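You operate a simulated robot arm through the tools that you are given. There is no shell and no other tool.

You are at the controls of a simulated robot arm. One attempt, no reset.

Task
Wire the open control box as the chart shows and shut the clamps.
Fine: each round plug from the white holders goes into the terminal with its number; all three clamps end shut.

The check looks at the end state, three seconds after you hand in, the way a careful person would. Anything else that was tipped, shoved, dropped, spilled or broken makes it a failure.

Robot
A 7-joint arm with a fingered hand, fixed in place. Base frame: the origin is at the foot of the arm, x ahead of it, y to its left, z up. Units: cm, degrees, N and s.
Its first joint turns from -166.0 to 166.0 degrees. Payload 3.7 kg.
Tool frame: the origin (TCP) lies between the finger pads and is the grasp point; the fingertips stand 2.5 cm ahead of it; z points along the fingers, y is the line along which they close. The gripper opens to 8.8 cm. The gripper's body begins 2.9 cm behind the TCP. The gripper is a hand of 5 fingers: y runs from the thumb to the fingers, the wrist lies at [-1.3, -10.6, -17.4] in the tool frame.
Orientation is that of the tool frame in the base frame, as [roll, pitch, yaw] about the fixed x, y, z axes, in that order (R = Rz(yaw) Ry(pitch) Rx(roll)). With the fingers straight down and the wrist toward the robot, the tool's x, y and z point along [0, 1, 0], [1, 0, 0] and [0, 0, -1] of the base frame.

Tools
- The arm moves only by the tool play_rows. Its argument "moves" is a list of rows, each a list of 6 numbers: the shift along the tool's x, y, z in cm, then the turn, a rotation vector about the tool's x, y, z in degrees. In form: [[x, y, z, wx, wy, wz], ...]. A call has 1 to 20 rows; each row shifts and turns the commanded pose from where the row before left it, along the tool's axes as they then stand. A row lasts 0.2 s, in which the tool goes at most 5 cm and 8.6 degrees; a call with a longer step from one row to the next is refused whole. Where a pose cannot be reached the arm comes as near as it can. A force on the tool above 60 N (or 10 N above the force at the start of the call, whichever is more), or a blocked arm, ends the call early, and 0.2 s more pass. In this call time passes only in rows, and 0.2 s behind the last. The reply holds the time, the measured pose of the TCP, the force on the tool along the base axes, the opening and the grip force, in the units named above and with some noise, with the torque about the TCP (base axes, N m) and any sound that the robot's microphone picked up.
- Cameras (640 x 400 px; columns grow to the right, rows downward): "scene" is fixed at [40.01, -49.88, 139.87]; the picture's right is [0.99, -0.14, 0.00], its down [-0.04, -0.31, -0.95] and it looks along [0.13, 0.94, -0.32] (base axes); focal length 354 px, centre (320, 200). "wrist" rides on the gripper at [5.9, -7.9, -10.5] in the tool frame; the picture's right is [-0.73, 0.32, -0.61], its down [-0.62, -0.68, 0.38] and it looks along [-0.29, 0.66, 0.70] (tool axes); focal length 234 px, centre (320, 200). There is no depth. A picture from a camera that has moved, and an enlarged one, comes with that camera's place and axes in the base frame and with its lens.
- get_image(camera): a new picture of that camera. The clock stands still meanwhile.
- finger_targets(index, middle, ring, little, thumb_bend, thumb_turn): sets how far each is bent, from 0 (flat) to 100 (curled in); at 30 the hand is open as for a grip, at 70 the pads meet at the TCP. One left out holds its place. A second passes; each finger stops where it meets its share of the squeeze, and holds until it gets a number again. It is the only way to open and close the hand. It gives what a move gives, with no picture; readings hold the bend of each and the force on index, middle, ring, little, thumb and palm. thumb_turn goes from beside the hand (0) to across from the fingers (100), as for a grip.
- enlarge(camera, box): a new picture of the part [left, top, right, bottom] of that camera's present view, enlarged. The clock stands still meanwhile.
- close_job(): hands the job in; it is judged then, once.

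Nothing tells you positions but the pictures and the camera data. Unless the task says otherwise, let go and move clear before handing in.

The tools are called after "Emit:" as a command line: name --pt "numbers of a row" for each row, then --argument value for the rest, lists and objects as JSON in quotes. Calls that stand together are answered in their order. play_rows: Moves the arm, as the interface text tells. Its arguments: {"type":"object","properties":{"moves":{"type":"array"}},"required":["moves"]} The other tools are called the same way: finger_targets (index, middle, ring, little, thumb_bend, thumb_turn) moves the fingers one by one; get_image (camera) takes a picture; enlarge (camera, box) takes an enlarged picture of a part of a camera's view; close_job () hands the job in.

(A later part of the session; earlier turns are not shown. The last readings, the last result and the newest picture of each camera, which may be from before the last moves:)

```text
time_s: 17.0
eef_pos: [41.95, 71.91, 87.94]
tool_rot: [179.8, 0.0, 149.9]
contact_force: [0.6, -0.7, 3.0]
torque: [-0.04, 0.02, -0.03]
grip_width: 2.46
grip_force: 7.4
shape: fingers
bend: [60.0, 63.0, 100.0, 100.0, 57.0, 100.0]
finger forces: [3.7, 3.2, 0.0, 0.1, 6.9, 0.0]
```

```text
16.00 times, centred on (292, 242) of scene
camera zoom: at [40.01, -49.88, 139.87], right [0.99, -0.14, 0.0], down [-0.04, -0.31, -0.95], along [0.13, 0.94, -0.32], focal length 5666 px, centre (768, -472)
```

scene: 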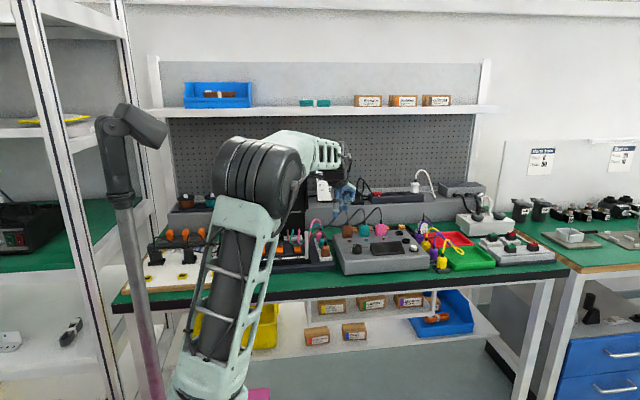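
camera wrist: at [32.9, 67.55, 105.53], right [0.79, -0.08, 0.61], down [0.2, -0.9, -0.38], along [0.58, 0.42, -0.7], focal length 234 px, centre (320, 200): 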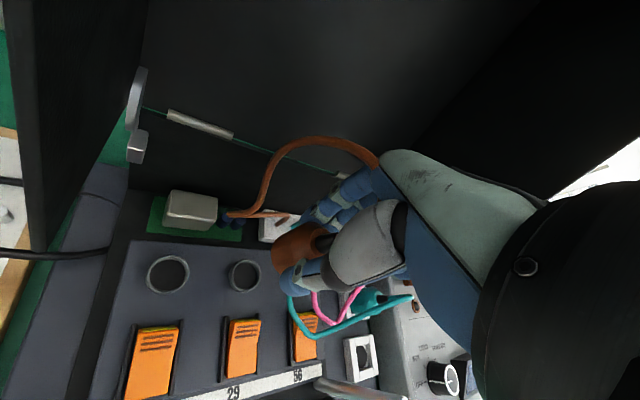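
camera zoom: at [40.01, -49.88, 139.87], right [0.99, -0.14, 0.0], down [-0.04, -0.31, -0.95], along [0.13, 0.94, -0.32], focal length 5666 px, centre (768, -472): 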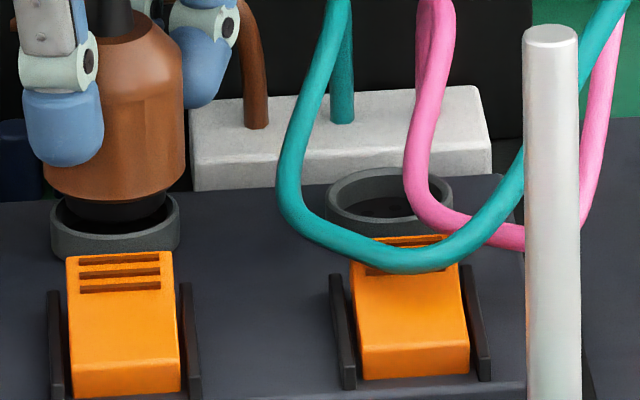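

Emit:
play_rows --pt "-0.06 -0.15 -0.2 0 0 0" --pt "-0.06 -0.15 0 0 0 0"

Emit:
enlarge --camera "wrist" --box '[275, 220, 315, 290]'

Emit:
enlarge --camera "scene" --box '[284, 232, 300, 252]'

```text
time_s: 17.6
eef_pos: [41.84, 71.48, 87.94]
tool_rot: [180.0, 0.0, 150.1]
contact_force: [-0.1, 0.5, -0.8]
torque: [-0.02, -0.02, 0.03]
grip_width: 2.49
grip_force: 6.5
shape: fingers
bend: [60.0, 63.0, 100.0, 100.0, 57.0, 100.0]
finger forces: [3.8, 3.1, 0.0, 0.0, 6.3, 0.0]
```

```text
5.71 times, centred on (295, 255) of wrist
camera zoom: at [32.89, 67.39, 98.46], right [0.79, -0.08, 0.61], down [0.2, -0.9, -0.38], along [0.58, 0.42, -0.7], focal length 1338 px, centre (463, -114)
```

zoom: 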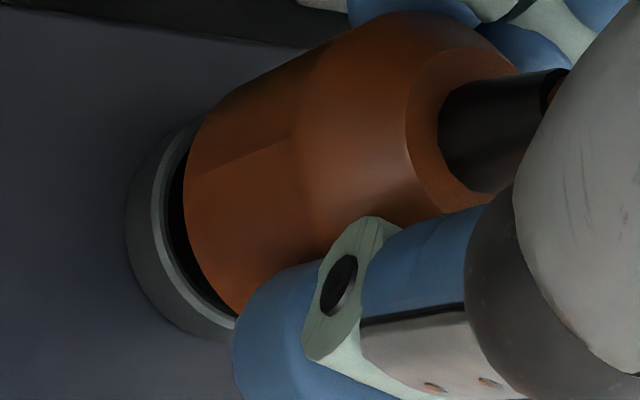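

```text
16.00 times, centred on (292, 242) of scene
camera zoom: at [40.01, -49.88, 139.87], right [0.99, -0.14, 0.0], down [-0.04, -0.31, -0.95], along [0.13, 0.94, -0.32], focal length 5666 px, centre (768, -472)
```

zoom: 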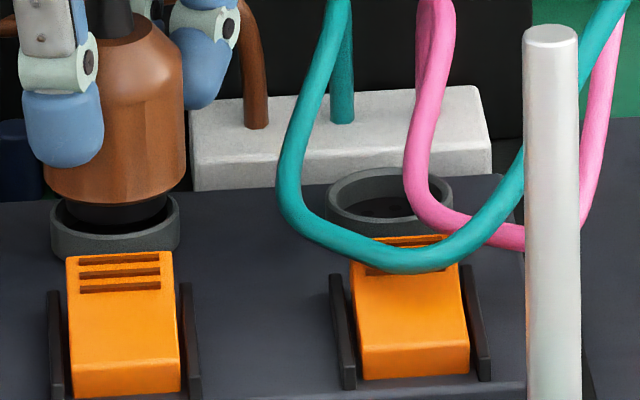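

Emit:
play_rows --pt "0 0 0.3 0 0 0" --pt "0 0 0.3 0 0 0"

Emit:
enlarge --camera "wrist" --box '[275, 220, 315, 290]'

Emit:
enlarge --camera "scene" --box '[284, 232, 300, 252]'

```text
time_s: 18.2
eef_pos: [41.87, 71.48, 87.3]
tool_rot: [-180.0, 0.0, 150.0]
contact_force: [-0.3, -0.4, 0.0]
torque: [0.01, 0.01, -0.01]
grip_width: 2.47
grip_force: 6.6
shape: fingers
bend: [60.0, 63.0, 100.0, 100.0, 57.0, 100.0]
finger forces: [3.7, 3.1, 0.0, 0.1, 6.3, 0.1]
```

```text
5.71 times, centred on (295, 255) of wrist
camera zoom: at [32.89, 67.42, 97.79], right [0.79, -0.08, 0.61], down [0.2, -0.9, -0.38], along [0.58, 0.42, -0.7], focal length 1338 px, centre (463, -114)
```

zoom: 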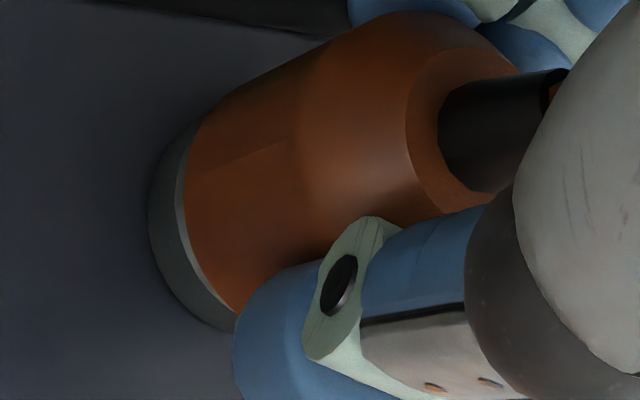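

```text
16.00 times, centred on (292, 242) of scene
camera zoom: at [40.01, -49.88, 139.87], right [0.99, -0.14, 0.0], down [-0.04, -0.31, -0.95], along [0.13, 0.94, -0.32], focal length 5666 px, centre (768, -472)
```

zoom: 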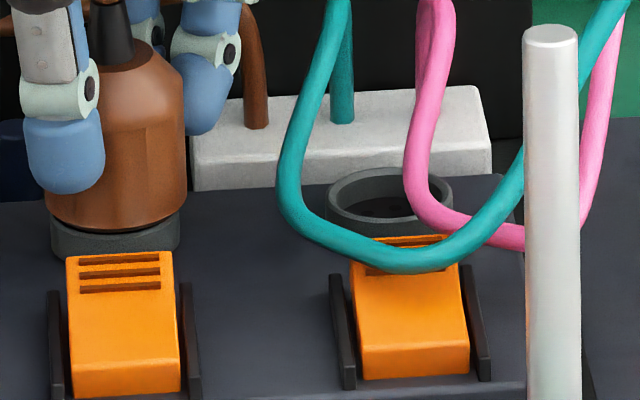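

The pin is entering the ring with no force. I'll lower further until it seats.

Emit:
play_rows --pt "0 0 0.25 0 0 0" --pt "0 0 0.2 0 0 0"

Emit:
enlarge --camera "wrist" --box '[275, 220, 315, 290]'

Emit:
enlarge --camera "scene" --box '[284, 232, 300, 252]'

```text
time_s: 18.8
eef_pos: [41.93, 71.47, 87.06]
tool_rot: [179.9, -0.1, 150.1]
contact_force: [-1.8, 2.9, 12.2]
torque: [0.0, 0.05, 0.01]
grip_width: 2.44
grip_force: 7.0
shape: fingers
bend: [60.0, 62.0, 100.0, 100.0, 58.0, 100.0]
finger forces: [4.9, 3.7, 0.0, 0.0, 6.5, 0.1]
```

```text
5.71 times, centred on (295, 255) of wrist
camera zoom: at [32.88, 67.37, 97.51], right [0.79, -0.08, 0.61], down [0.2, -0.9, -0.39], along [0.58, 0.43, -0.69], focal length 1338 px, centre (463, -114)
```

zoom: 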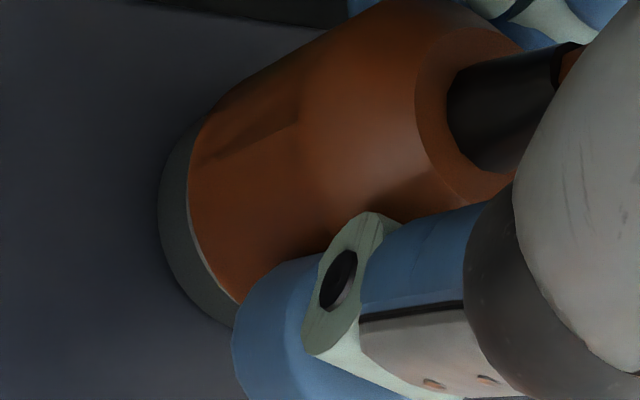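

```text
16.00 times, centred on (292, 242) of scene
camera zoom: at [40.01, -49.88, 139.87], right [0.99, -0.14, 0.0], down [-0.04, -0.31, -0.95], along [0.13, 0.94, -0.32], focal length 5666 px, centre (768, -472)
```

zoom: 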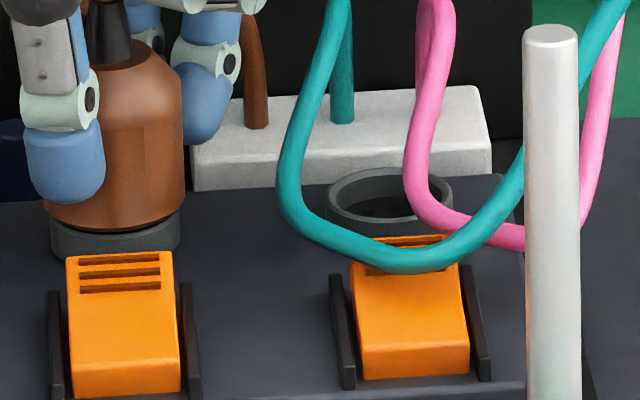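

Emit:
play_rows --pt "0 0 0.2 0 0 0" --pt "0 0 0.15 0 0 0"

Emit:
enlarge --camera "scene" --box '[284, 232, 300, 252]'

Emit:
enlarge --camera "wrist" --box '[275, 220, 315, 290]'

```text
time_s: 19.4
eef_pos: [41.89, 71.41, 86.75]
tool_rot: [179.8, 0.0, 150.0]
contact_force: [-0.1, 3.5, 16.1]
torque: [0.13, -0.01, 0.01]
grip_width: 2.46
grip_force: 8.3
shape: fingers
bend: [60.0, 62.0, 100.0, 100.0, 59.0, 100.0]
finger forces: [5.7, 4.4, 0.0, 0.0, 6.5, 0.0]
```

```text
16.00 times, centred on (292, 242) of scene
camera zoom: at [40.01, -49.88, 139.87], right [0.99, -0.14, 0.0], down [-0.04, -0.31, -0.95], along [0.13, 0.94, -0.32], focal length 5666 px, centre (768, -472)
```

zoom: 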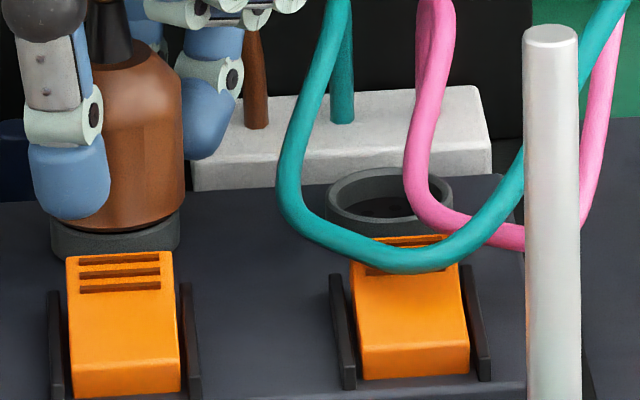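

```text
5.71 times, centred on (295, 255) of wrist
camera zoom: at [32.92, 67.33, 97.13], right [0.79, -0.08, 0.61], down [0.2, -0.9, -0.39], along [0.58, 0.43, -0.69], focal length 1338 px, centre (463, -114)
```

zoom: 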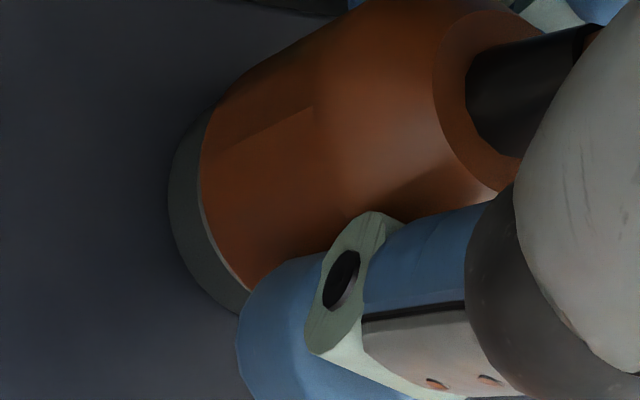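

Brown is seated on ring 29: the body rests on the ring and only the hand slides. I'll release it and back off.

Emit:
finger_targets --index 45 --middle 45 --thumb_bend 45

Emit:
enlarge --camera "scene" --box '[270, 220, 310, 260]'

Emit:
get_image --camera "wrist"

```text
time_s: 20.4
eef_pos: [41.8, 71.47, 86.55]
tool_rot: [180.0, 0.0, 150.1]
contact_force: [0.1, 0.4, 0.8]
torque: [-0.01, 0.01, 0.02]
grip_width: 5.2
grip_force: 0.1
shape: fingers
bend: [45.0, 45.0, 100.0, 100.0, 45.0, 99.0]
finger forces: [0.0, 0.0, 0.1, 0.1, 0.1, 0.0]
```

```text
10.00 times, centred on (290, 240) of scene
camera zoom: at [40.01, -49.88, 139.87], right [0.99, -0.14, 0.0], down [-0.04, -0.31, -0.95], along [0.13, 0.94, -0.32], focal length 3541 px, centre (620, -200)
```

zoom: 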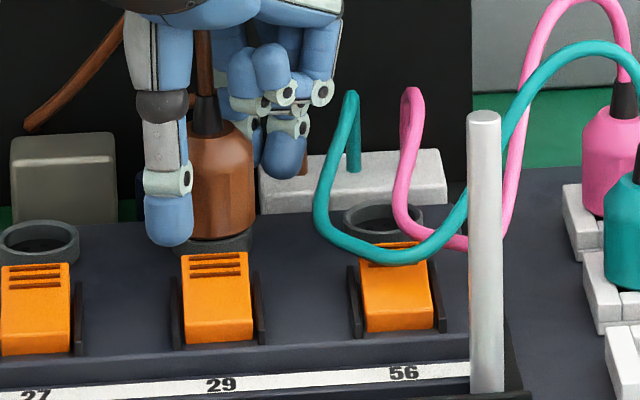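

```text
taken
camera wrist: at [32.92, 67.35, 97.02], right [0.79, -0.08, 0.61], down [0.2, -0.9, -0.38], along [0.58, 0.42, -0.7], focal length 234 px, centre (320, 200)
```

wrist: 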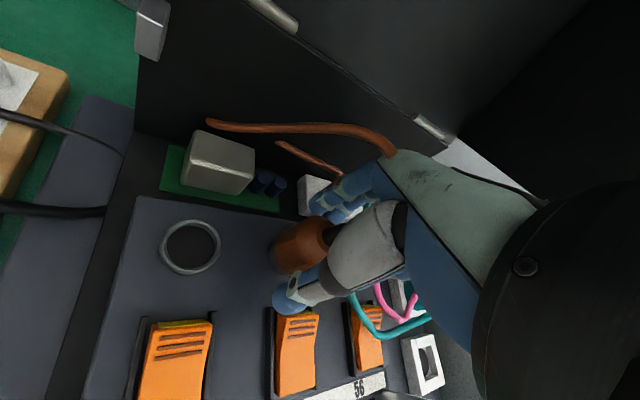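

Emit:
play_rows --pt "0 0 -0.6 0 0 0" --pt "0 0 -1.0 0 0 0" --pt "0 0 -1.0 0 0 0" --pt "0 0 -1.5 0 0 0"

Emit:
enlarge --camera "scene" --box '[270, 210, 320, 260]'

Emit:
get_image --camera "wrist"

```text
time_s: 21.4
eef_pos: [41.77, 71.6, 90.64]
tool_rot: [-180.0, 0.0, 150.0]
contact_force: [0.3, -0.2, -0.4]
torque: [0.02, -0.02, -0.02]
grip_width: 5.22
grip_force: 0.0
shape: fingers
bend: [45.0, 45.0, 100.0, 100.0, 45.0, 99.0]
finger forces: [0.1, 0.0, 0.0, 0.0, 0.1, 0.0]
```

```text
8.00 times, centred on (295, 235) of scene
camera zoom: at [40.01, -49.88, 139.87], right [0.99, -0.14, 0.0], down [-0.04, -0.31, -0.95], along [0.13, 0.94, -0.32], focal length 2833 px, centre (520, -80)
```

zoom: 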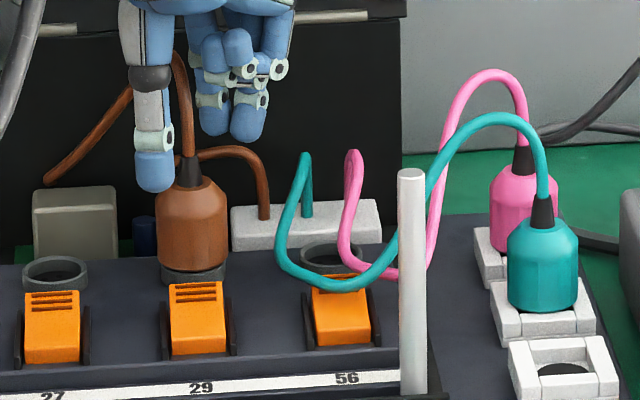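

```text
taken
camera wrist: at [32.89, 67.49, 101.14], right [0.79, -0.08, 0.61], down [0.2, -0.9, -0.38], along [0.58, 0.42, -0.7], focal length 234 px, centre (320, 200)
```

wrist: 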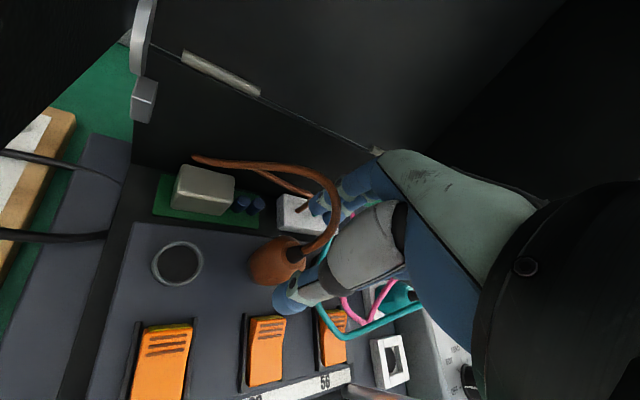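

Brown is upright and seated. Next is teal: I'll rise and hover above it at about (57.7, 68).

Emit:
play_rows --pt "0 0 -2.0 0 0 0" --pt "0 0 -2.0 0 0 0" --pt "0 0 -2.0 0 0 0" --pt "-3.89 1.21 0 0 0 0" --pt "-3.89 1.21 0 0 0 0" --pt "-3.89 1.21 0 0 0 0" --pt "-3.89 1.21 0 0 0 0" --pt "0 0 2.0 0 0 0"

Emit:
enlarge --camera "scene" --box '[270, 190, 370, 270]'

Emit:
enlarge --camera "wrist" --box '[150, 80, 390, 320]'

```text
time_s: 22.8
eef_pos: [49.48, 69.68, 97.01]
tool_rot: [-180.0, -0.8, 151.8]
contact_force: [-27.8, -8.3, 5.0]
torque: [0.19, -0.5, 0.68]
grip_width: 5.07
grip_force: 16.9
shape: fingers
bend: [46.0, 51.0, 100.0, 100.0, 45.0, 99.0]
finger forces: [0.0, 25.9, 7.1, 0.1, 0.0, 0.1]
stopped in row 6: the force on the tool passed its limit at 83 N (the readings are from after the stop); the commanded pose is now the measured one
```

```text
5.00 times, centred on (320, 230) of scene
camera zoom: at [40.01, -49.88, 139.87], right [0.99, -0.14, 0.0], down [-0.04, -0.31, -0.95], along [0.13, 0.94, -0.32], focal length 1771 px, centre (320, 50)
```

zoom: 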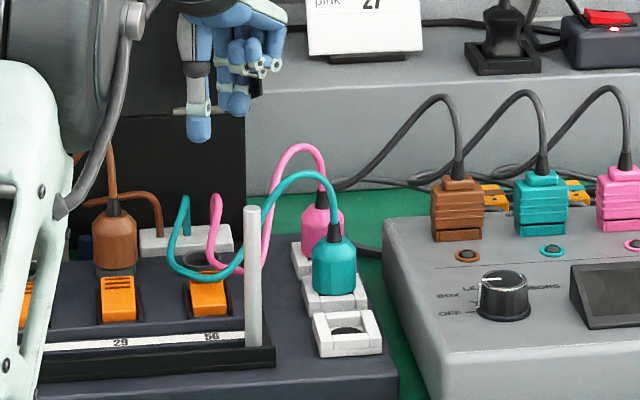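

```text
1.67 times, centred on (270, 200) of wrist
camera zoom: at [40.77, 65.37, 107.47], right [0.8, -0.06, 0.6], down [0.22, -0.89, -0.39], along [0.56, 0.45, -0.7], focal length 390 px, centre (403, 200)
```

zoom: 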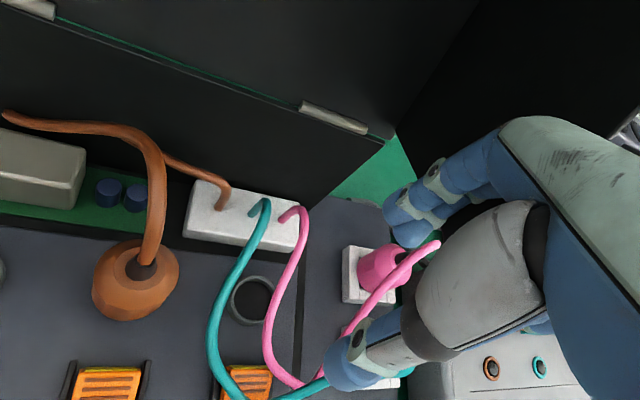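

The fingers touched the side rim of the open lid. I'll back off to the left, come forward clear of it, then check.

Emit:
play_rows --pt "0.9 -0.5 0 0 0 0" --pt "0.9 -0.5 0 0 0 0" --pt "-1.0 -1.75 0 0 0 0" --pt "-1.0 -1.75 0 0 0 0" --pt "-1.0 -1.75 0 0 0 0" --pt "-1.0 -1.75 0 0 0 0"

Emit:
get_image --camera "scene"

Emit:
get_image --camera "wrist"

Emit:
enlarge --camera "scene" --box '[230, 130, 350, 280]'

```text
time_s: 24.1
eef_pos: [48.17, 61.61, 96.81]
tool_rot: [-179.9, -0.9, 151.3]
contact_force: [-0.7, -0.2, 0.6]
torque: [-0.03, 0.01, -0.01]
grip_width: 5.21
grip_force: 0.1
shape: fingers
bend: [45.0, 45.0, 100.0, 100.0, 45.0, 99.0]
finger forces: [0.0, 0.1, 0.0, 0.1, 0.1, 0.0]
```

```text
taken
```

scene: 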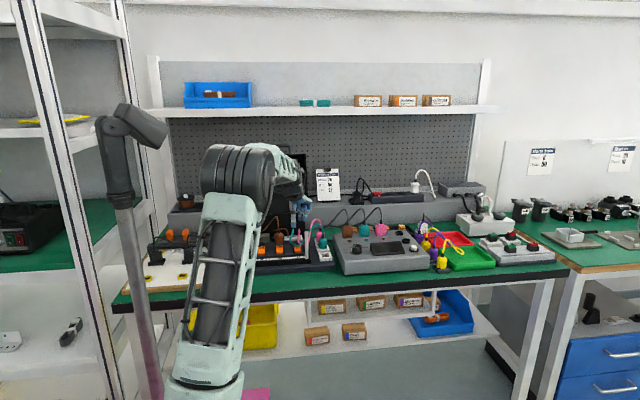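

```text
taken
camera wrist: at [39.43, 57.34, 107.32], right [0.8, -0.07, 0.6], down [0.22, -0.9, -0.39], along [0.56, 0.44, -0.7], focal length 234 px, centre (320, 200)
```

wrist: 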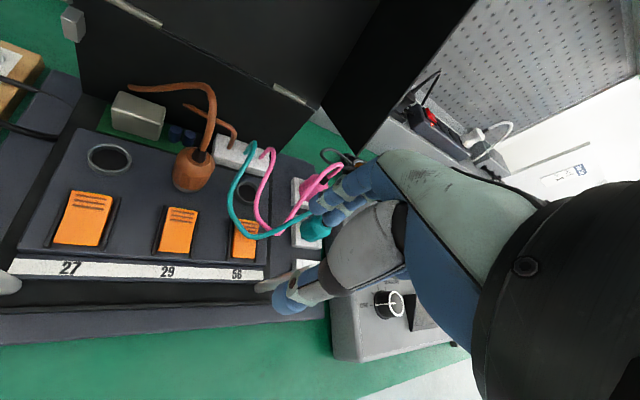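

```text
2.67 times, centred on (290, 205) of scene
camera zoom: at [40.01, -49.88, 139.87], right [0.99, -0.14, 0.0], down [-0.04, -0.31, -0.95], along [0.13, 0.94, -0.32], focal length 944 px, centre (400, 187)
```

zoom: 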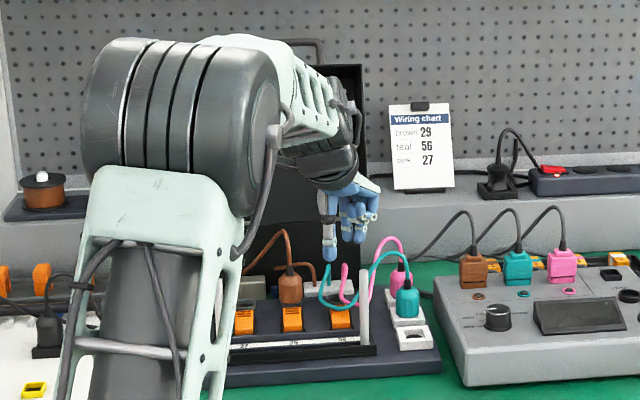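

The lid is unmoved. Its right rim reaches forward at x≈52.7 (to y≈69, above z≈92–97), so I'll go around it in front. I'll level the hand and move over teal.

Emit:
play_rows --pt "0 0 0 0 -0.9 1.3" --pt "-2.74 1.58 0 0 0 0" --pt "-2.74 1.58 0 0 0 0" --pt "-2.74 1.58 0 0 0 0" --pt "1.6 2.77 0 0 0 0" --pt "1.6 2.77 0 0 0 0" --pt "0 0 1.5 0 0 0" --pt "0 0 1.5 0 0 0"

Emit:
enlarge --camera "scene" --box '[290, 190, 390, 270]'

Emit:
enlarge --camera "wrist" --box '[170, 100, 410, 320]'

```text
time_s: 25.9
eef_pos: [58.01, 67.93, 93.83]
tool_rot: [-179.9, 0.3, 150.1]
contact_force: [1.3, 0.4, -0.2]
torque: [-0.06, 0.03, 0.02]
grip_width: 5.23
grip_force: 0.1
shape: fingers
bend: [45.0, 45.0, 100.0, 100.0, 45.0, 99.0]
finger forces: [0.0, 0.1, 0.1, 0.1, 0.1, 0.0]
```

```text
5.00 times, centred on (340, 230) of scene
camera zoom: at [40.01, -49.88, 139.87], right [0.99, -0.14, 0.0], down [-0.04, -0.31, -0.95], along [0.13, 0.94, -0.32], focal length 1771 px, centre (220, 50)
```

zoom: 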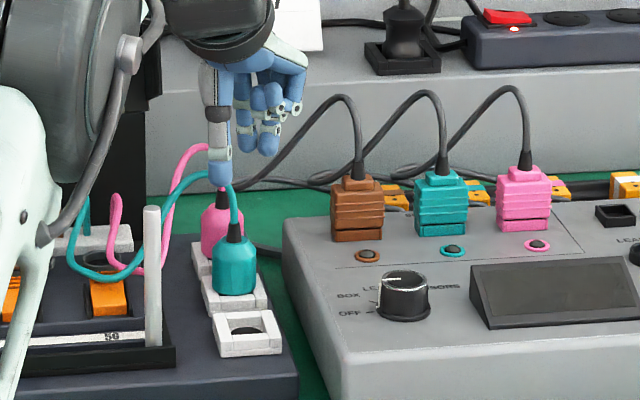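

```text
1.82 times, centred on (290, 210) of wrist
camera zoom: at [48.95, 64.02, 104.2], right [0.79, -0.08, 0.61], down [0.2, -0.9, -0.38], along [0.58, 0.42, -0.7], focal length 426 px, centre (374, 182)
```

zoom: 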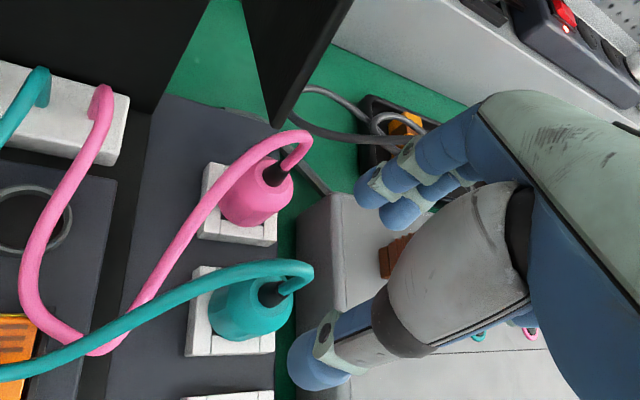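

Emit:
play_rows --pt "0.37 -0.08 1.0 0 0 0" --pt "0 0 1.5 0 0 0" --pt "0 0 1.5 0 0 0" --pt "0 0 1.0 0 0 0"

Emit:
enlarge --camera "scene" --box '[300, 200, 370, 270]'

Emit:
enlarge --camera "wrist" --box '[190, 110, 430, 320]'

```text
time_s: 26.9
eef_pos: [57.5, 68.04, 88.75]
tool_rot: [-179.9, 0.2, 150.0]
contact_force: [0.1, -0.7, -0.6]
torque: [-0.02, -0.02, 0.0]
grip_width: 5.2
grip_force: 0.0
shape: fingers
bend: [45.0, 45.0, 100.0, 100.0, 45.0, 99.0]
finger forces: [0.0, 0.0, 0.1, 0.0, 0.0, 0.0]
```

```text
5.71 times, centred on (335, 235) of scene
camera zoom: at [40.01, -49.88, 139.87], right [0.99, -0.14, 0.0], down [-0.04, -0.31, -0.95], along [0.13, 0.94, -0.32], focal length 2024 px, centre (234, 0)
```

zoom: 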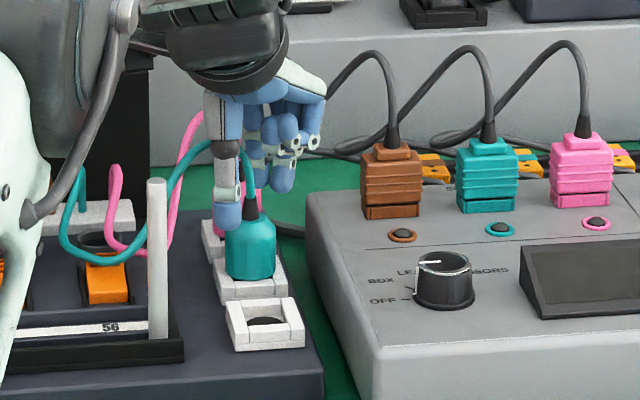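

```text
1.90 times, centred on (310, 215) of wrist
camera zoom: at [48.52, 64.06, 99.19], right [0.79, -0.08, 0.61], down [0.2, -0.9, -0.38], along [0.58, 0.42, -0.7], focal length 446 px, centre (339, 171)
```

zoom: 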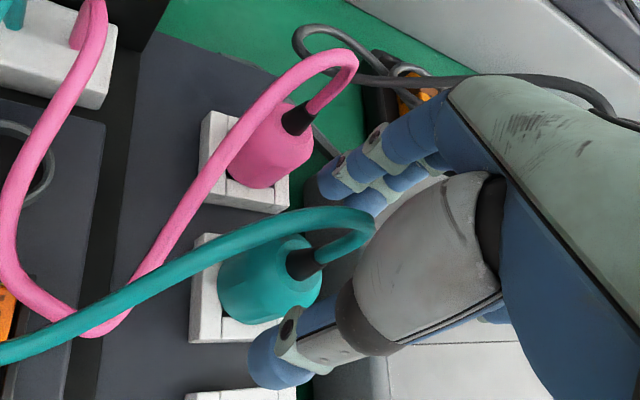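

Emit:
play_rows --pt "0 0 1.0 0 0 0" --pt "0 0 1.0 0 0 0" --pt "0 0 1.1 0 0 0"

Emit:
enlarge --camera "scene" --box '[300, 200, 370, 270]'

Emit:
enlarge --camera "wrist" --box '[190, 110, 430, 320]'

```text
time_s: 27.8
eef_pos: [57.43, 67.85, 85.7]
tool_rot: [-179.9, 0.3, 150.1]
contact_force: [0.5, -0.2, 0.4]
torque: [0.01, 0.0, -0.01]
grip_width: 5.19
grip_force: 0.1
shape: fingers
bend: [45.0, 45.0, 100.0, 100.0, 45.0, 99.0]
finger forces: [0.1, 0.0, 0.0, 0.1, 0.1, 0.0]
```

```text
5.71 times, centred on (335, 235) of scene
camera zoom: at [40.01, -49.88, 139.87], right [0.99, -0.14, 0.0], down [-0.04, -0.31, -0.95], along [0.13, 0.94, -0.32], focal length 2024 px, centre (234, 0)
```

zoom: 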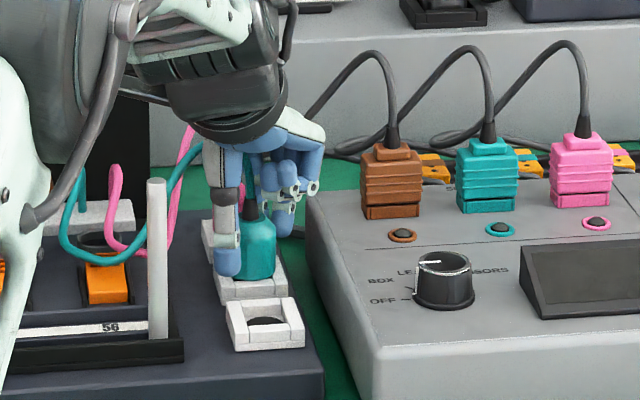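

```text
1.90 times, centred on (310, 215) of wrist
camera zoom: at [48.46, 63.91, 96.09], right [0.79, -0.08, 0.61], down [0.2, -0.9, -0.38], along [0.58, 0.42, -0.7], focal length 446 px, centre (339, 171)
```

zoom: 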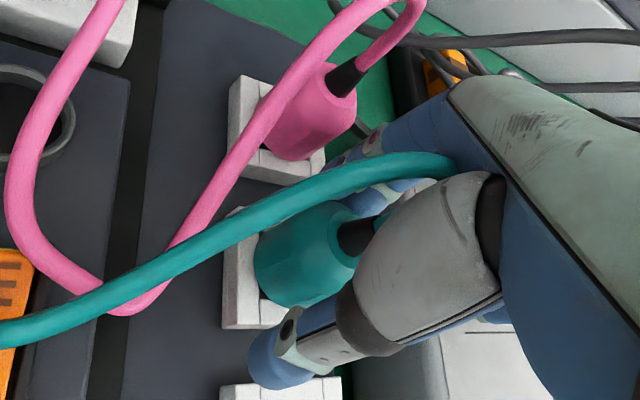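

Emit:
finger_targets --index 66 --middle 66 --thumb_bend 68

Emit:
play_rows --pt "0 0 -0.5 0 0 0" --pt "0 0 -0.5 0 0 0" --pt "0 0 -0.5 0 0 0" --pt "0 0 -0.5 0 0 0"

Emit:
enlarge --camera "scene" --box '[300, 200, 370, 270]'

Emit:
enlarge --camera "wrist" --box '[190, 110, 430, 320]'

```text
time_s: 28.8
eef_pos: [57.37, 67.91, 85.67]
tool_rot: [-179.9, 0.2, 150.1]
contact_force: [2.7, 4.4, 1.5]
torque: [0.18, -0.09, 0.02]
grip_width: 2.41
grip_force: 7.4
shape: fingers
bend: [58.0, 60.0, 100.0, 100.0, 60.0, 100.0]
finger forces: [5.3, 4.8, 0.1, 0.0, 5.7, 0.0]
```

```text
time_s: 29.8
eef_pos: [57.37, 68.0, 87.74]
tool_rot: [-179.9, 0.1, 150.1]
contact_force: [0.1, 0.4, -0.4]
torque: [0.01, -0.02, -0.03]
grip_width: 2.44
grip_force: 6.9
shape: fingers
bend: [59.0, 61.0, 100.0, 100.0, 59.0, 100.0]
finger forces: [3.9, 3.8, 0.0, 0.0, 7.6, 0.0]
```

```text
5.71 times, centred on (335, 235) of scene
camera zoom: at [40.01, -49.88, 139.87], right [0.99, -0.14, 0.0], down [-0.04, -0.31, -0.95], along [0.13, 0.94, -0.32], focal length 2024 px, centre (234, 0)
```

zoom: 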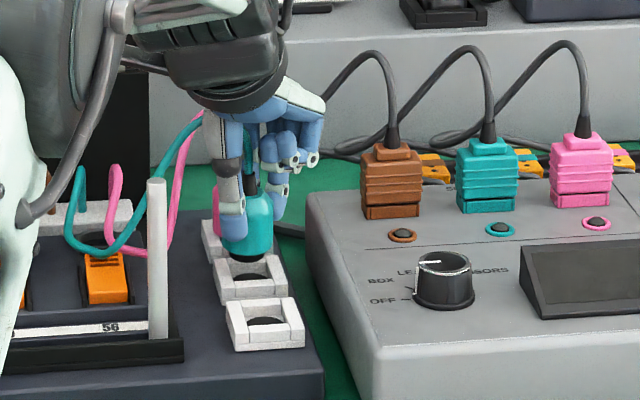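

```text
1.90 times, centred on (310, 215) of wrist
camera zoom: at [48.43, 63.95, 98.03], right [0.79, -0.08, 0.61], down [0.2, -0.9, -0.38], along [0.58, 0.42, -0.7], focal length 446 px, centre (339, 171)
```

zoom: 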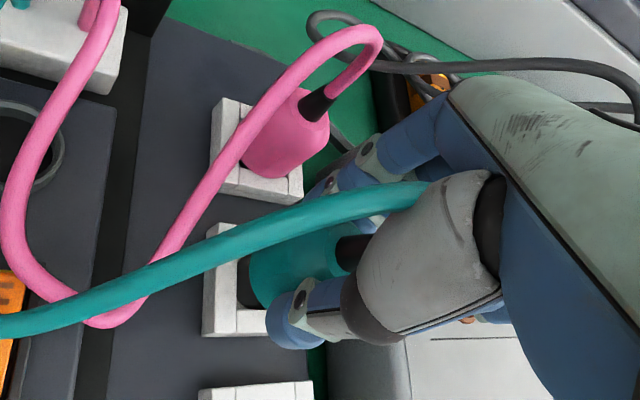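

Teal is held and lifted. I'll bring it forward and around the rim to in front of terminal 56, then turn the hand so the fingers stay under the rim.

Emit:
play_rows --pt "0 0 -1.5 0 0 0" --pt "0 0 -1.5 0 0 0" --pt "0 0 -1.5 0 0 0" --pt "-0.88 -1.52 -2 0 0 0" --pt "-0.88 -1.52 -2 0 0 0" --pt "2.71 -1.57 0 0 0 0" --pt "2.71 -1.57 0 0 0 0" --pt "2.71 -1.57 0 0 0 0"

Emit:
play_rows --pt "0 0 0 0 0 7" --pt "0 0 0 0 0 8" --pt "0 0 0 0 0 8" --pt "0 0 0 0 0 8" --pt "0 0 0 0 0 8" --pt "0 0 0 0 0 8" --pt "0 0 0 0 0 8"

Emit:
enlarge --camera "scene" --box '[250, 180, 350, 280]'

Emit:
get_image --camera "wrist"

```text
time_s: 31.6
eef_pos: [48.3, 64.69, 96.36]
tool_rot: [-179.9, 0.3, 150.1]
contact_force: [0.5, -0.1, -0.1]
torque: [0.02, 0.0, 0.03]
grip_width: 2.46
grip_force: 7.8
shape: fingers
bend: [59.0, 61.0, 100.0, 100.0, 59.0, 100.0]
finger forces: [3.9, 3.9, 0.1, 0.0, 7.6, 0.1]
```

```text
time_s: 33.1
eef_pos: [48.09, 64.44, 96.23]
tool_rot: [179.8, 0.2, 94.8]
contact_force: [-1.2, -0.3, 1.0]
torque: [-0.01, -0.01, -0.05]
grip_width: 2.44
grip_force: 7.8
shape: fingers
bend: [59.0, 61.0, 100.0, 100.0, 59.0, 100.0]
finger forces: [4.0, 3.9, 0.0, 0.1, 7.6, 0.0]
```

```text
4.00 times, centred on (300, 230) of scene
camera zoom: at [40.01, -49.88, 139.87], right [0.99, -0.14, 0.0], down [-0.04, -0.31, -0.95], along [0.13, 0.94, -0.32], focal length 1417 px, centre (400, 80)
```

zoom: 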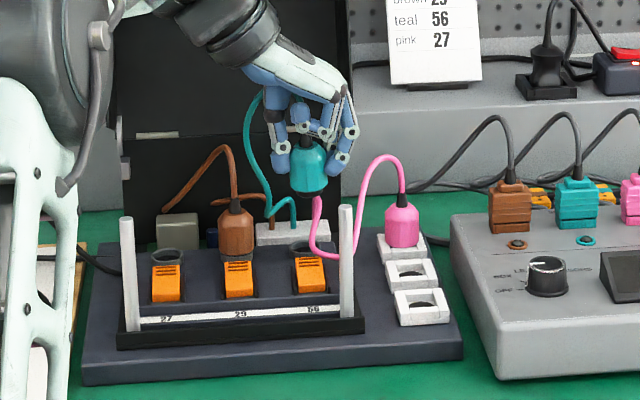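

```text
taken
camera wrist: at [39.75, 69.59, 106.6], right [0.38, -0.69, 0.61], down [-0.62, -0.68, -0.38], along [0.68, -0.23, -0.69], focal length 234 px, centre (320, 200)
```

wrist: 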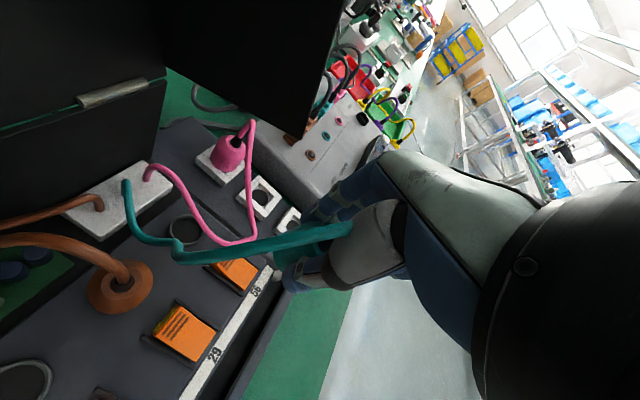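

Turning to an intermediate yaw keeps clear of both the post and the lid rim. Then I'll lower step by step.

Emit:
play_rows --pt "0 0 0 0 0 -8.4" --pt "0 0 0 0 0 -8.4" --pt "0 0 0 0 0 -8.4" --pt "0 0 1.0 0 0 0" --pt "0 0 1.0 0 0 0" --pt "0 0 1.0 0 0 0"

Emit:
enlarge --camera "scene" --box '[270, 190, 350, 270]'

Emit:
get_image --camera "wrist"

```text
time_s: 34.5
eef_pos: [48.02, 64.37, 93.21]
tool_rot: [180.0, 0.4, 120.3]
contact_force: [0.1, 0.7, -0.2]
torque: [-0.02, -0.01, -0.03]
grip_width: 2.44
grip_force: 7.9
shape: fingers
bend: [59.0, 61.0, 100.0, 100.0, 59.0, 100.0]
finger forces: [4.1, 3.9, 0.0, 0.0, 7.4, 0.0]
```

```text
5.00 times, centred on (310, 230) of scene
camera zoom: at [40.01, -49.88, 139.87], right [0.99, -0.14, 0.0], down [-0.04, -0.31, -0.95], along [0.13, 0.94, -0.32], focal length 1771 px, centre (370, 50)
```

zoom: 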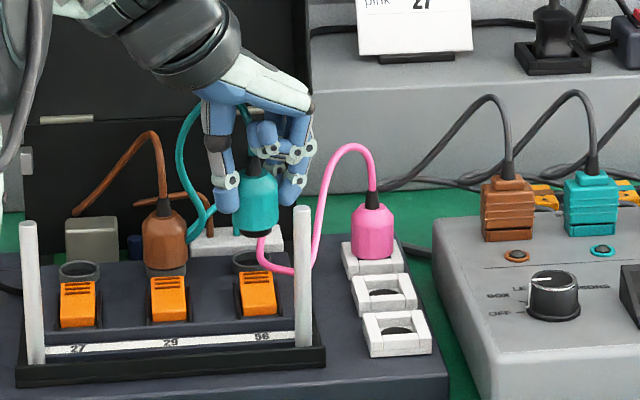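

```text
taken
camera wrist: at [38.22, 65.5, 103.54], right [0.64, -0.46, 0.61], down [-0.27, -0.88, -0.38], along [0.72, 0.08, -0.69], focal length 234 px, centre (320, 200)
```

wrist: 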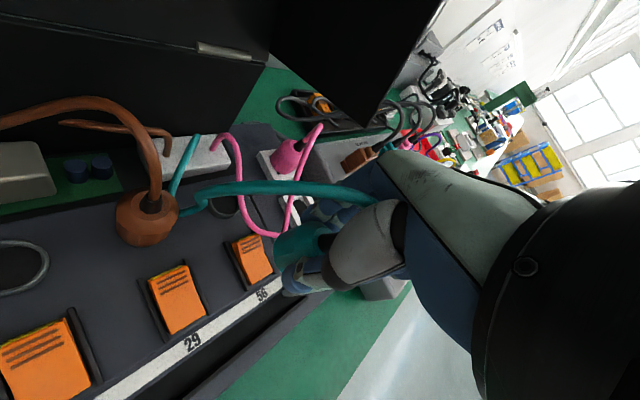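

Emit:
play_rows --pt "1.12 0.66 0.2 0 0 0" --pt "1.12 0.66 0.2 0 0 0" --pt "0 0 1.2 0 0 0" --pt "0 0 1.2 0 0 0" --pt "0 0 1.0 0 0 0"

Emit:
enlarge --camera "scene" --box '[270, 200, 340, 270]'

Emit:
get_image --camera "wrist"

```text
time_s: 35.8
eef_pos: [48.05, 67.04, 89.41]
tool_rot: [180.0, 0.4, 120.4]
contact_force: [0.7, -1.0, -0.8]
torque: [0.01, -0.03, -0.02]
grip_width: 2.41
grip_force: 7.9
shape: fingers
bend: [59.0, 61.0, 100.0, 100.0, 59.0, 100.0]
finger forces: [3.9, 3.9, 0.0, 0.0, 7.5, 0.1]
```

```text
5.71 times, centred on (305, 235) of scene
camera zoom: at [40.01, -49.88, 139.87], right [0.99, -0.14, 0.0], down [-0.04, -0.31, -0.95], along [0.13, 0.94, -0.32], focal length 2024 px, centre (406, 0)
```

zoom: 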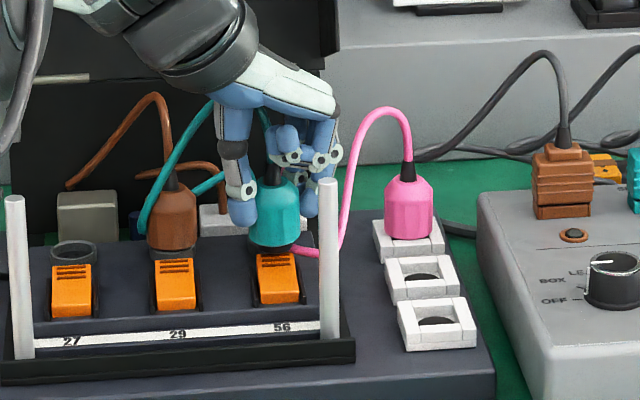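

```text
taken
camera wrist: at [38.33, 68.05, 99.7], right [0.64, -0.46, 0.61], down [-0.27, -0.88, -0.38], along [0.72, 0.08, -0.69], focal length 234 px, centre (320, 200)
```

wrist: 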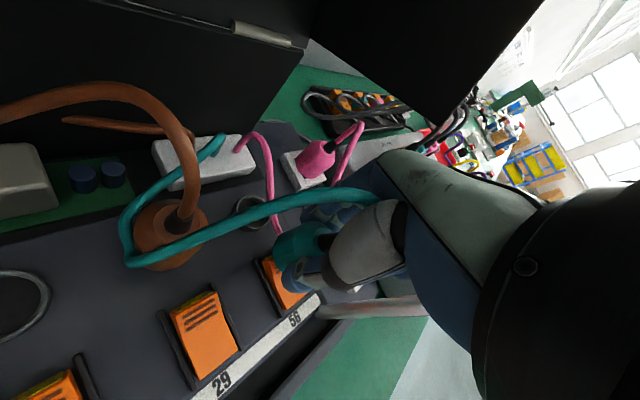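

Emit:
play_rows --pt "0.86 0.5 0.1 0 0 0" --pt "0.86 0.5 0.1 0 0 0" --pt "0.86 0.5 0 0 0 0"

Emit:
enlarge --camera "scene" --box '[285, 215, 325, 255]'

Emit:
get_image --camera "wrist"

```text
time_s: 36.5
eef_pos: [47.98, 70.1, 88.98]
tool_rot: [180.0, 0.4, 120.4]
contact_force: [0.2, -0.6, 0.5]
torque: [0.02, 0.02, 0.01]
grip_width: 2.4
grip_force: 7.4
shape: fingers
bend: [59.0, 61.0, 100.0, 100.0, 59.0, 100.0]
finger forces: [4.0, 3.9, 0.0, 0.0, 7.3, 0.1]
```

```text
10.00 times, centred on (305, 235) of scene
camera zoom: at [40.01, -49.88, 139.87], right [0.99, -0.14, 0.0], down [-0.04, -0.31, -0.95], along [0.13, 0.94, -0.32], focal length 3541 px, centre (470, -150)
```

zoom: 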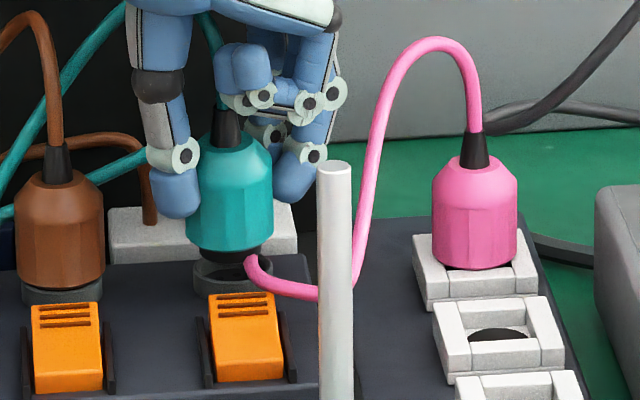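

```text
taken
camera wrist: at [38.17, 71.13, 99.46], right [0.64, -0.46, 0.61], down [-0.27, -0.88, -0.38], along [0.72, 0.08, -0.69], focal length 234 px, centre (320, 200)
```

wrist: 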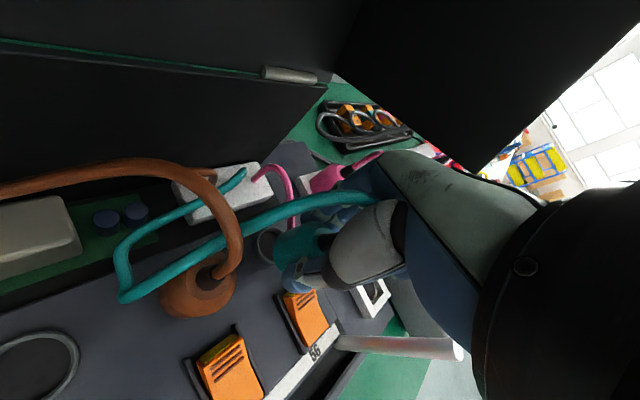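

Emit:
enlarge --camera "wrist" --box '[230, 150, 350, 300]'

Emit:
enlarge --camera "scene" --box '[300, 232, 324, 252]'

```text
2.67 times, centred on (290, 225) of wrist
camera zoom: at [38.17, 71.13, 99.46], right [0.64, -0.46, 0.61], down [-0.27, -0.88, -0.38], along [0.72, 0.08, -0.69], focal length 624 px, centre (400, 133)
```

zoom: 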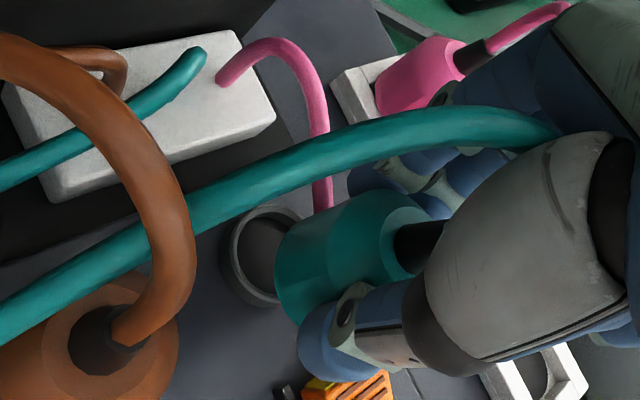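

```text
16.00 times, centred on (312, 242) of scene
camera zoom: at [40.01, -49.88, 139.87], right [0.99, -0.14, 0.0], down [-0.04, -0.31, -0.95], along [0.13, 0.94, -0.32], focal length 5666 px, centre (448, -472)
```

zoom: 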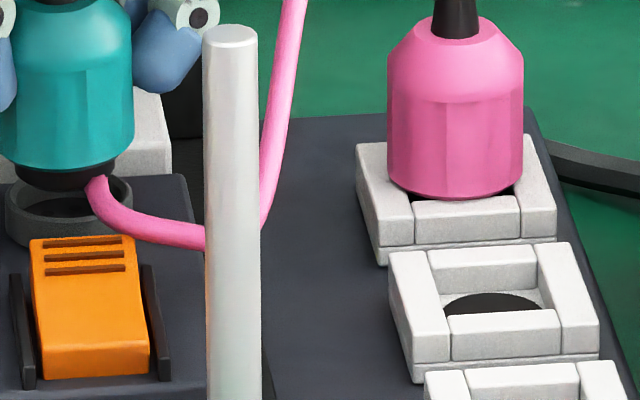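

Emit:
play_rows --pt "0.45 0.36 0 0 0 0" --pt "0.45 0.36 0 0 0 0"

Emit:
enlarge --camera "wrist" --box '[250, 190, 330, 270]'

Emit:
enlarge --camera "scene" --box '[294, 232, 318, 252]'

```text
time_s: 37.1
eef_pos: [48.06, 71.14, 89.14]
tool_rot: [-180.0, 0.3, 120.3]
contact_force: [-0.2, -0.1, -0.1]
torque: [0.0, 0.0, -0.02]
grip_width: 2.44
grip_force: 7.7
shape: fingers
bend: [59.0, 61.0, 100.0, 100.0, 59.0, 100.0]
finger forces: [3.9, 3.9, 0.0, 0.1, 7.5, 0.0]
```

```text
5.00 times, centred on (290, 230) of wrist
camera zoom: at [38.37, 72.2, 99.53], right [0.64, -0.46, 0.61], down [-0.27, -0.88, -0.38], along [0.72, 0.08, -0.69], focal length 1171 px, centre (470, 50)
```

zoom: 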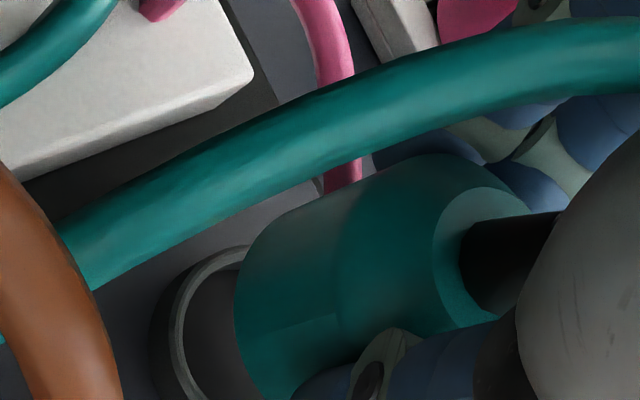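

```text
16.00 times, centred on (306, 242) of scene
camera zoom: at [40.01, -49.88, 139.87], right [0.99, -0.14, 0.0], down [-0.04, -0.31, -0.95], along [0.13, 0.94, -0.32], focal length 5666 px, centre (544, -472)
```

zoom: 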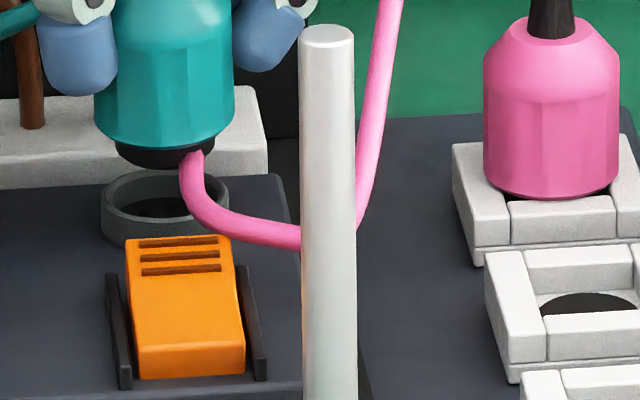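

Emit:
play_rows --pt "0.1 0.08 0.6 0 0 0" --pt "0 0 0.6 0 0 0"

Emit:
enlarge --camera "wrist" --box '[250, 190, 330, 290]'

Emit:
enlarge --camera "scene" --box '[294, 232, 318, 252]'

```text
time_s: 37.8
eef_pos: [48.18, 71.44, 87.95]
tool_rot: [-180.0, 0.3, 120.3]
contact_force: [0.1, 0.8, -0.4]
torque: [0.02, -0.05, 0.01]
grip_width: 2.41
grip_force: 7.5
shape: fingers
bend: [59.0, 61.0, 100.0, 100.0, 59.0, 100.0]
finger forces: [4.0, 3.9, 0.1, 0.0, 7.5, 0.0]
```

```text
4.00 times, centred on (290, 240) of wrist
camera zoom: at [38.49, 72.36, 98.3], right [0.64, -0.46, 0.61], down [-0.27, -0.88, -0.38], along [0.72, 0.08, -0.69], focal length 937 px, centre (440, 40)
```

zoom: 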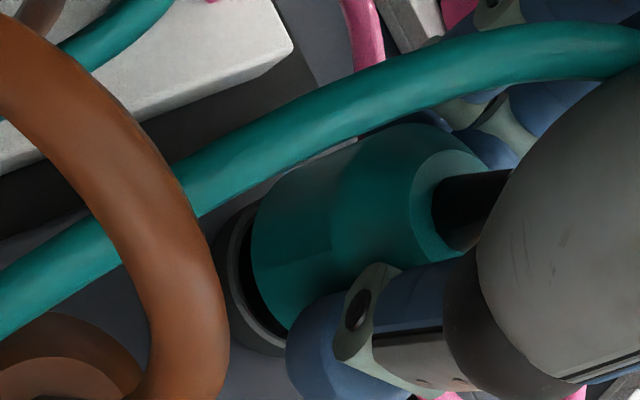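

```text
16.00 times, centred on (306, 242) of scene
camera zoom: at [40.01, -49.88, 139.87], right [0.99, -0.14, 0.0], down [-0.04, -0.31, -0.95], along [0.13, 0.94, -0.32], focal length 5666 px, centre (544, -472)
```

zoom: 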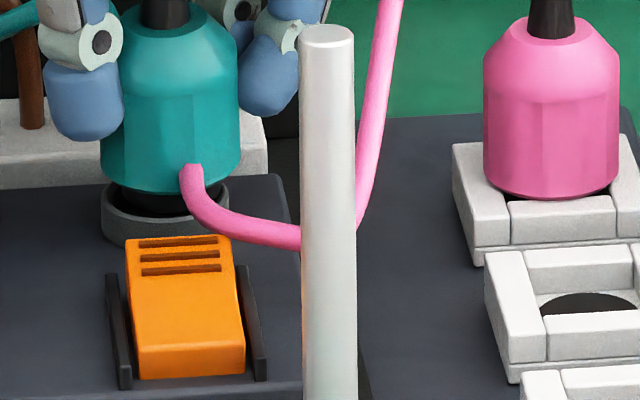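

The pink cord passes straight through the plug body, so the cords don't collide. I'll trim slightly left and lower gently.

Emit:
play_rows --pt "0.07 -0.05 0 0 0 0" --pt "0 0 0.3 0 0 0" --pt "0 0 0.3 0 0 0"

Emit:
enlarge --camera "wrist" --box '[250, 190, 330, 290]'

Emit:
enlarge --camera "scene" --box '[294, 232, 318, 252]'

```text
time_s: 38.5
eef_pos: [48.21, 71.24, 87.27]
tool_rot: [180.0, 0.4, 120.3]
contact_force: [-0.4, -0.3, 0.9]
torque: [0.01, 0.01, -0.07]
grip_width: 2.42
grip_force: 7.6
shape: fingers
bend: [59.0, 61.0, 100.0, 100.0, 59.0, 100.0]
finger forces: [4.1, 4.0, 0.0, 0.0, 7.5, 0.1]
```

```text
4.00 times, centred on (290, 240) of wrist
camera zoom: at [38.39, 72.29, 97.75], right [0.64, -0.46, 0.61], down [-0.27, -0.88, -0.38], along [0.72, 0.08, -0.69], focal length 937 px, centre (440, 40)
```

zoom: 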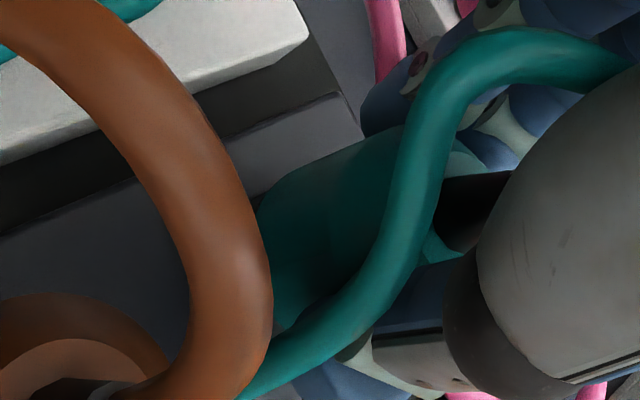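

```text
16.00 times, centred on (306, 242) of scene
camera zoom: at [40.01, -49.88, 139.87], right [0.99, -0.14, 0.0], down [-0.04, -0.31, -0.95], along [0.13, 0.94, -0.32], focal length 5666 px, centre (544, -472)
```

zoom: 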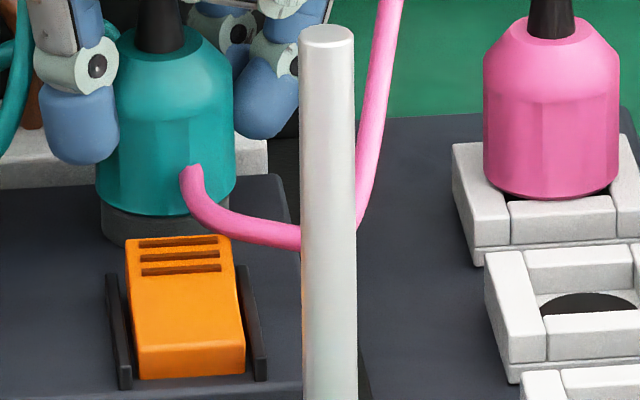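

Emit:
play_rows --pt "0 0 0.25 0 0 0" --pt "0 0 0.25 0 0 0"

Emit:
enlarge --camera "scene" --box '[294, 232, 318, 252]'

```text
time_s: 39.1
eef_pos: [48.1, 71.36, 87.13]
tool_rot: [179.9, 0.1, 120.2]
contact_force: [-0.2, 4.9, 13.8]
torque: [0.05, 0.03, 0.03]
grip_width: 2.41
grip_force: 9.5
shape: fingers
bend: [58.0, 61.0, 100.0, 100.0, 60.0, 100.0]
finger forces: [6.1, 4.4, 0.1, 0.1, 7.7, 0.0]
```

```text
16.00 times, centred on (306, 242) of scene
camera zoom: at [40.01, -49.88, 139.87], right [0.99, -0.14, 0.0], down [-0.04, -0.31, -0.95], along [0.13, 0.94, -0.32], focal length 5666 px, centre (544, -472)
```

zoom: 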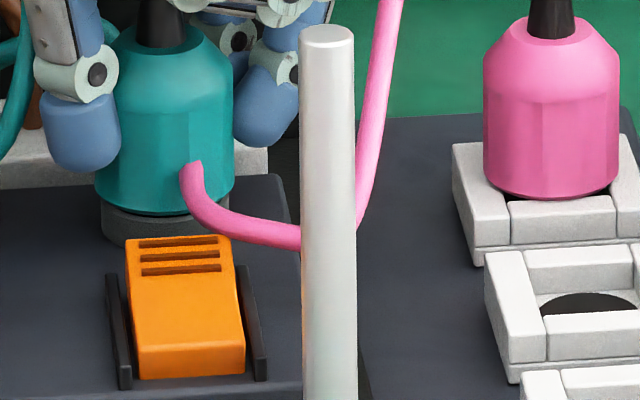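

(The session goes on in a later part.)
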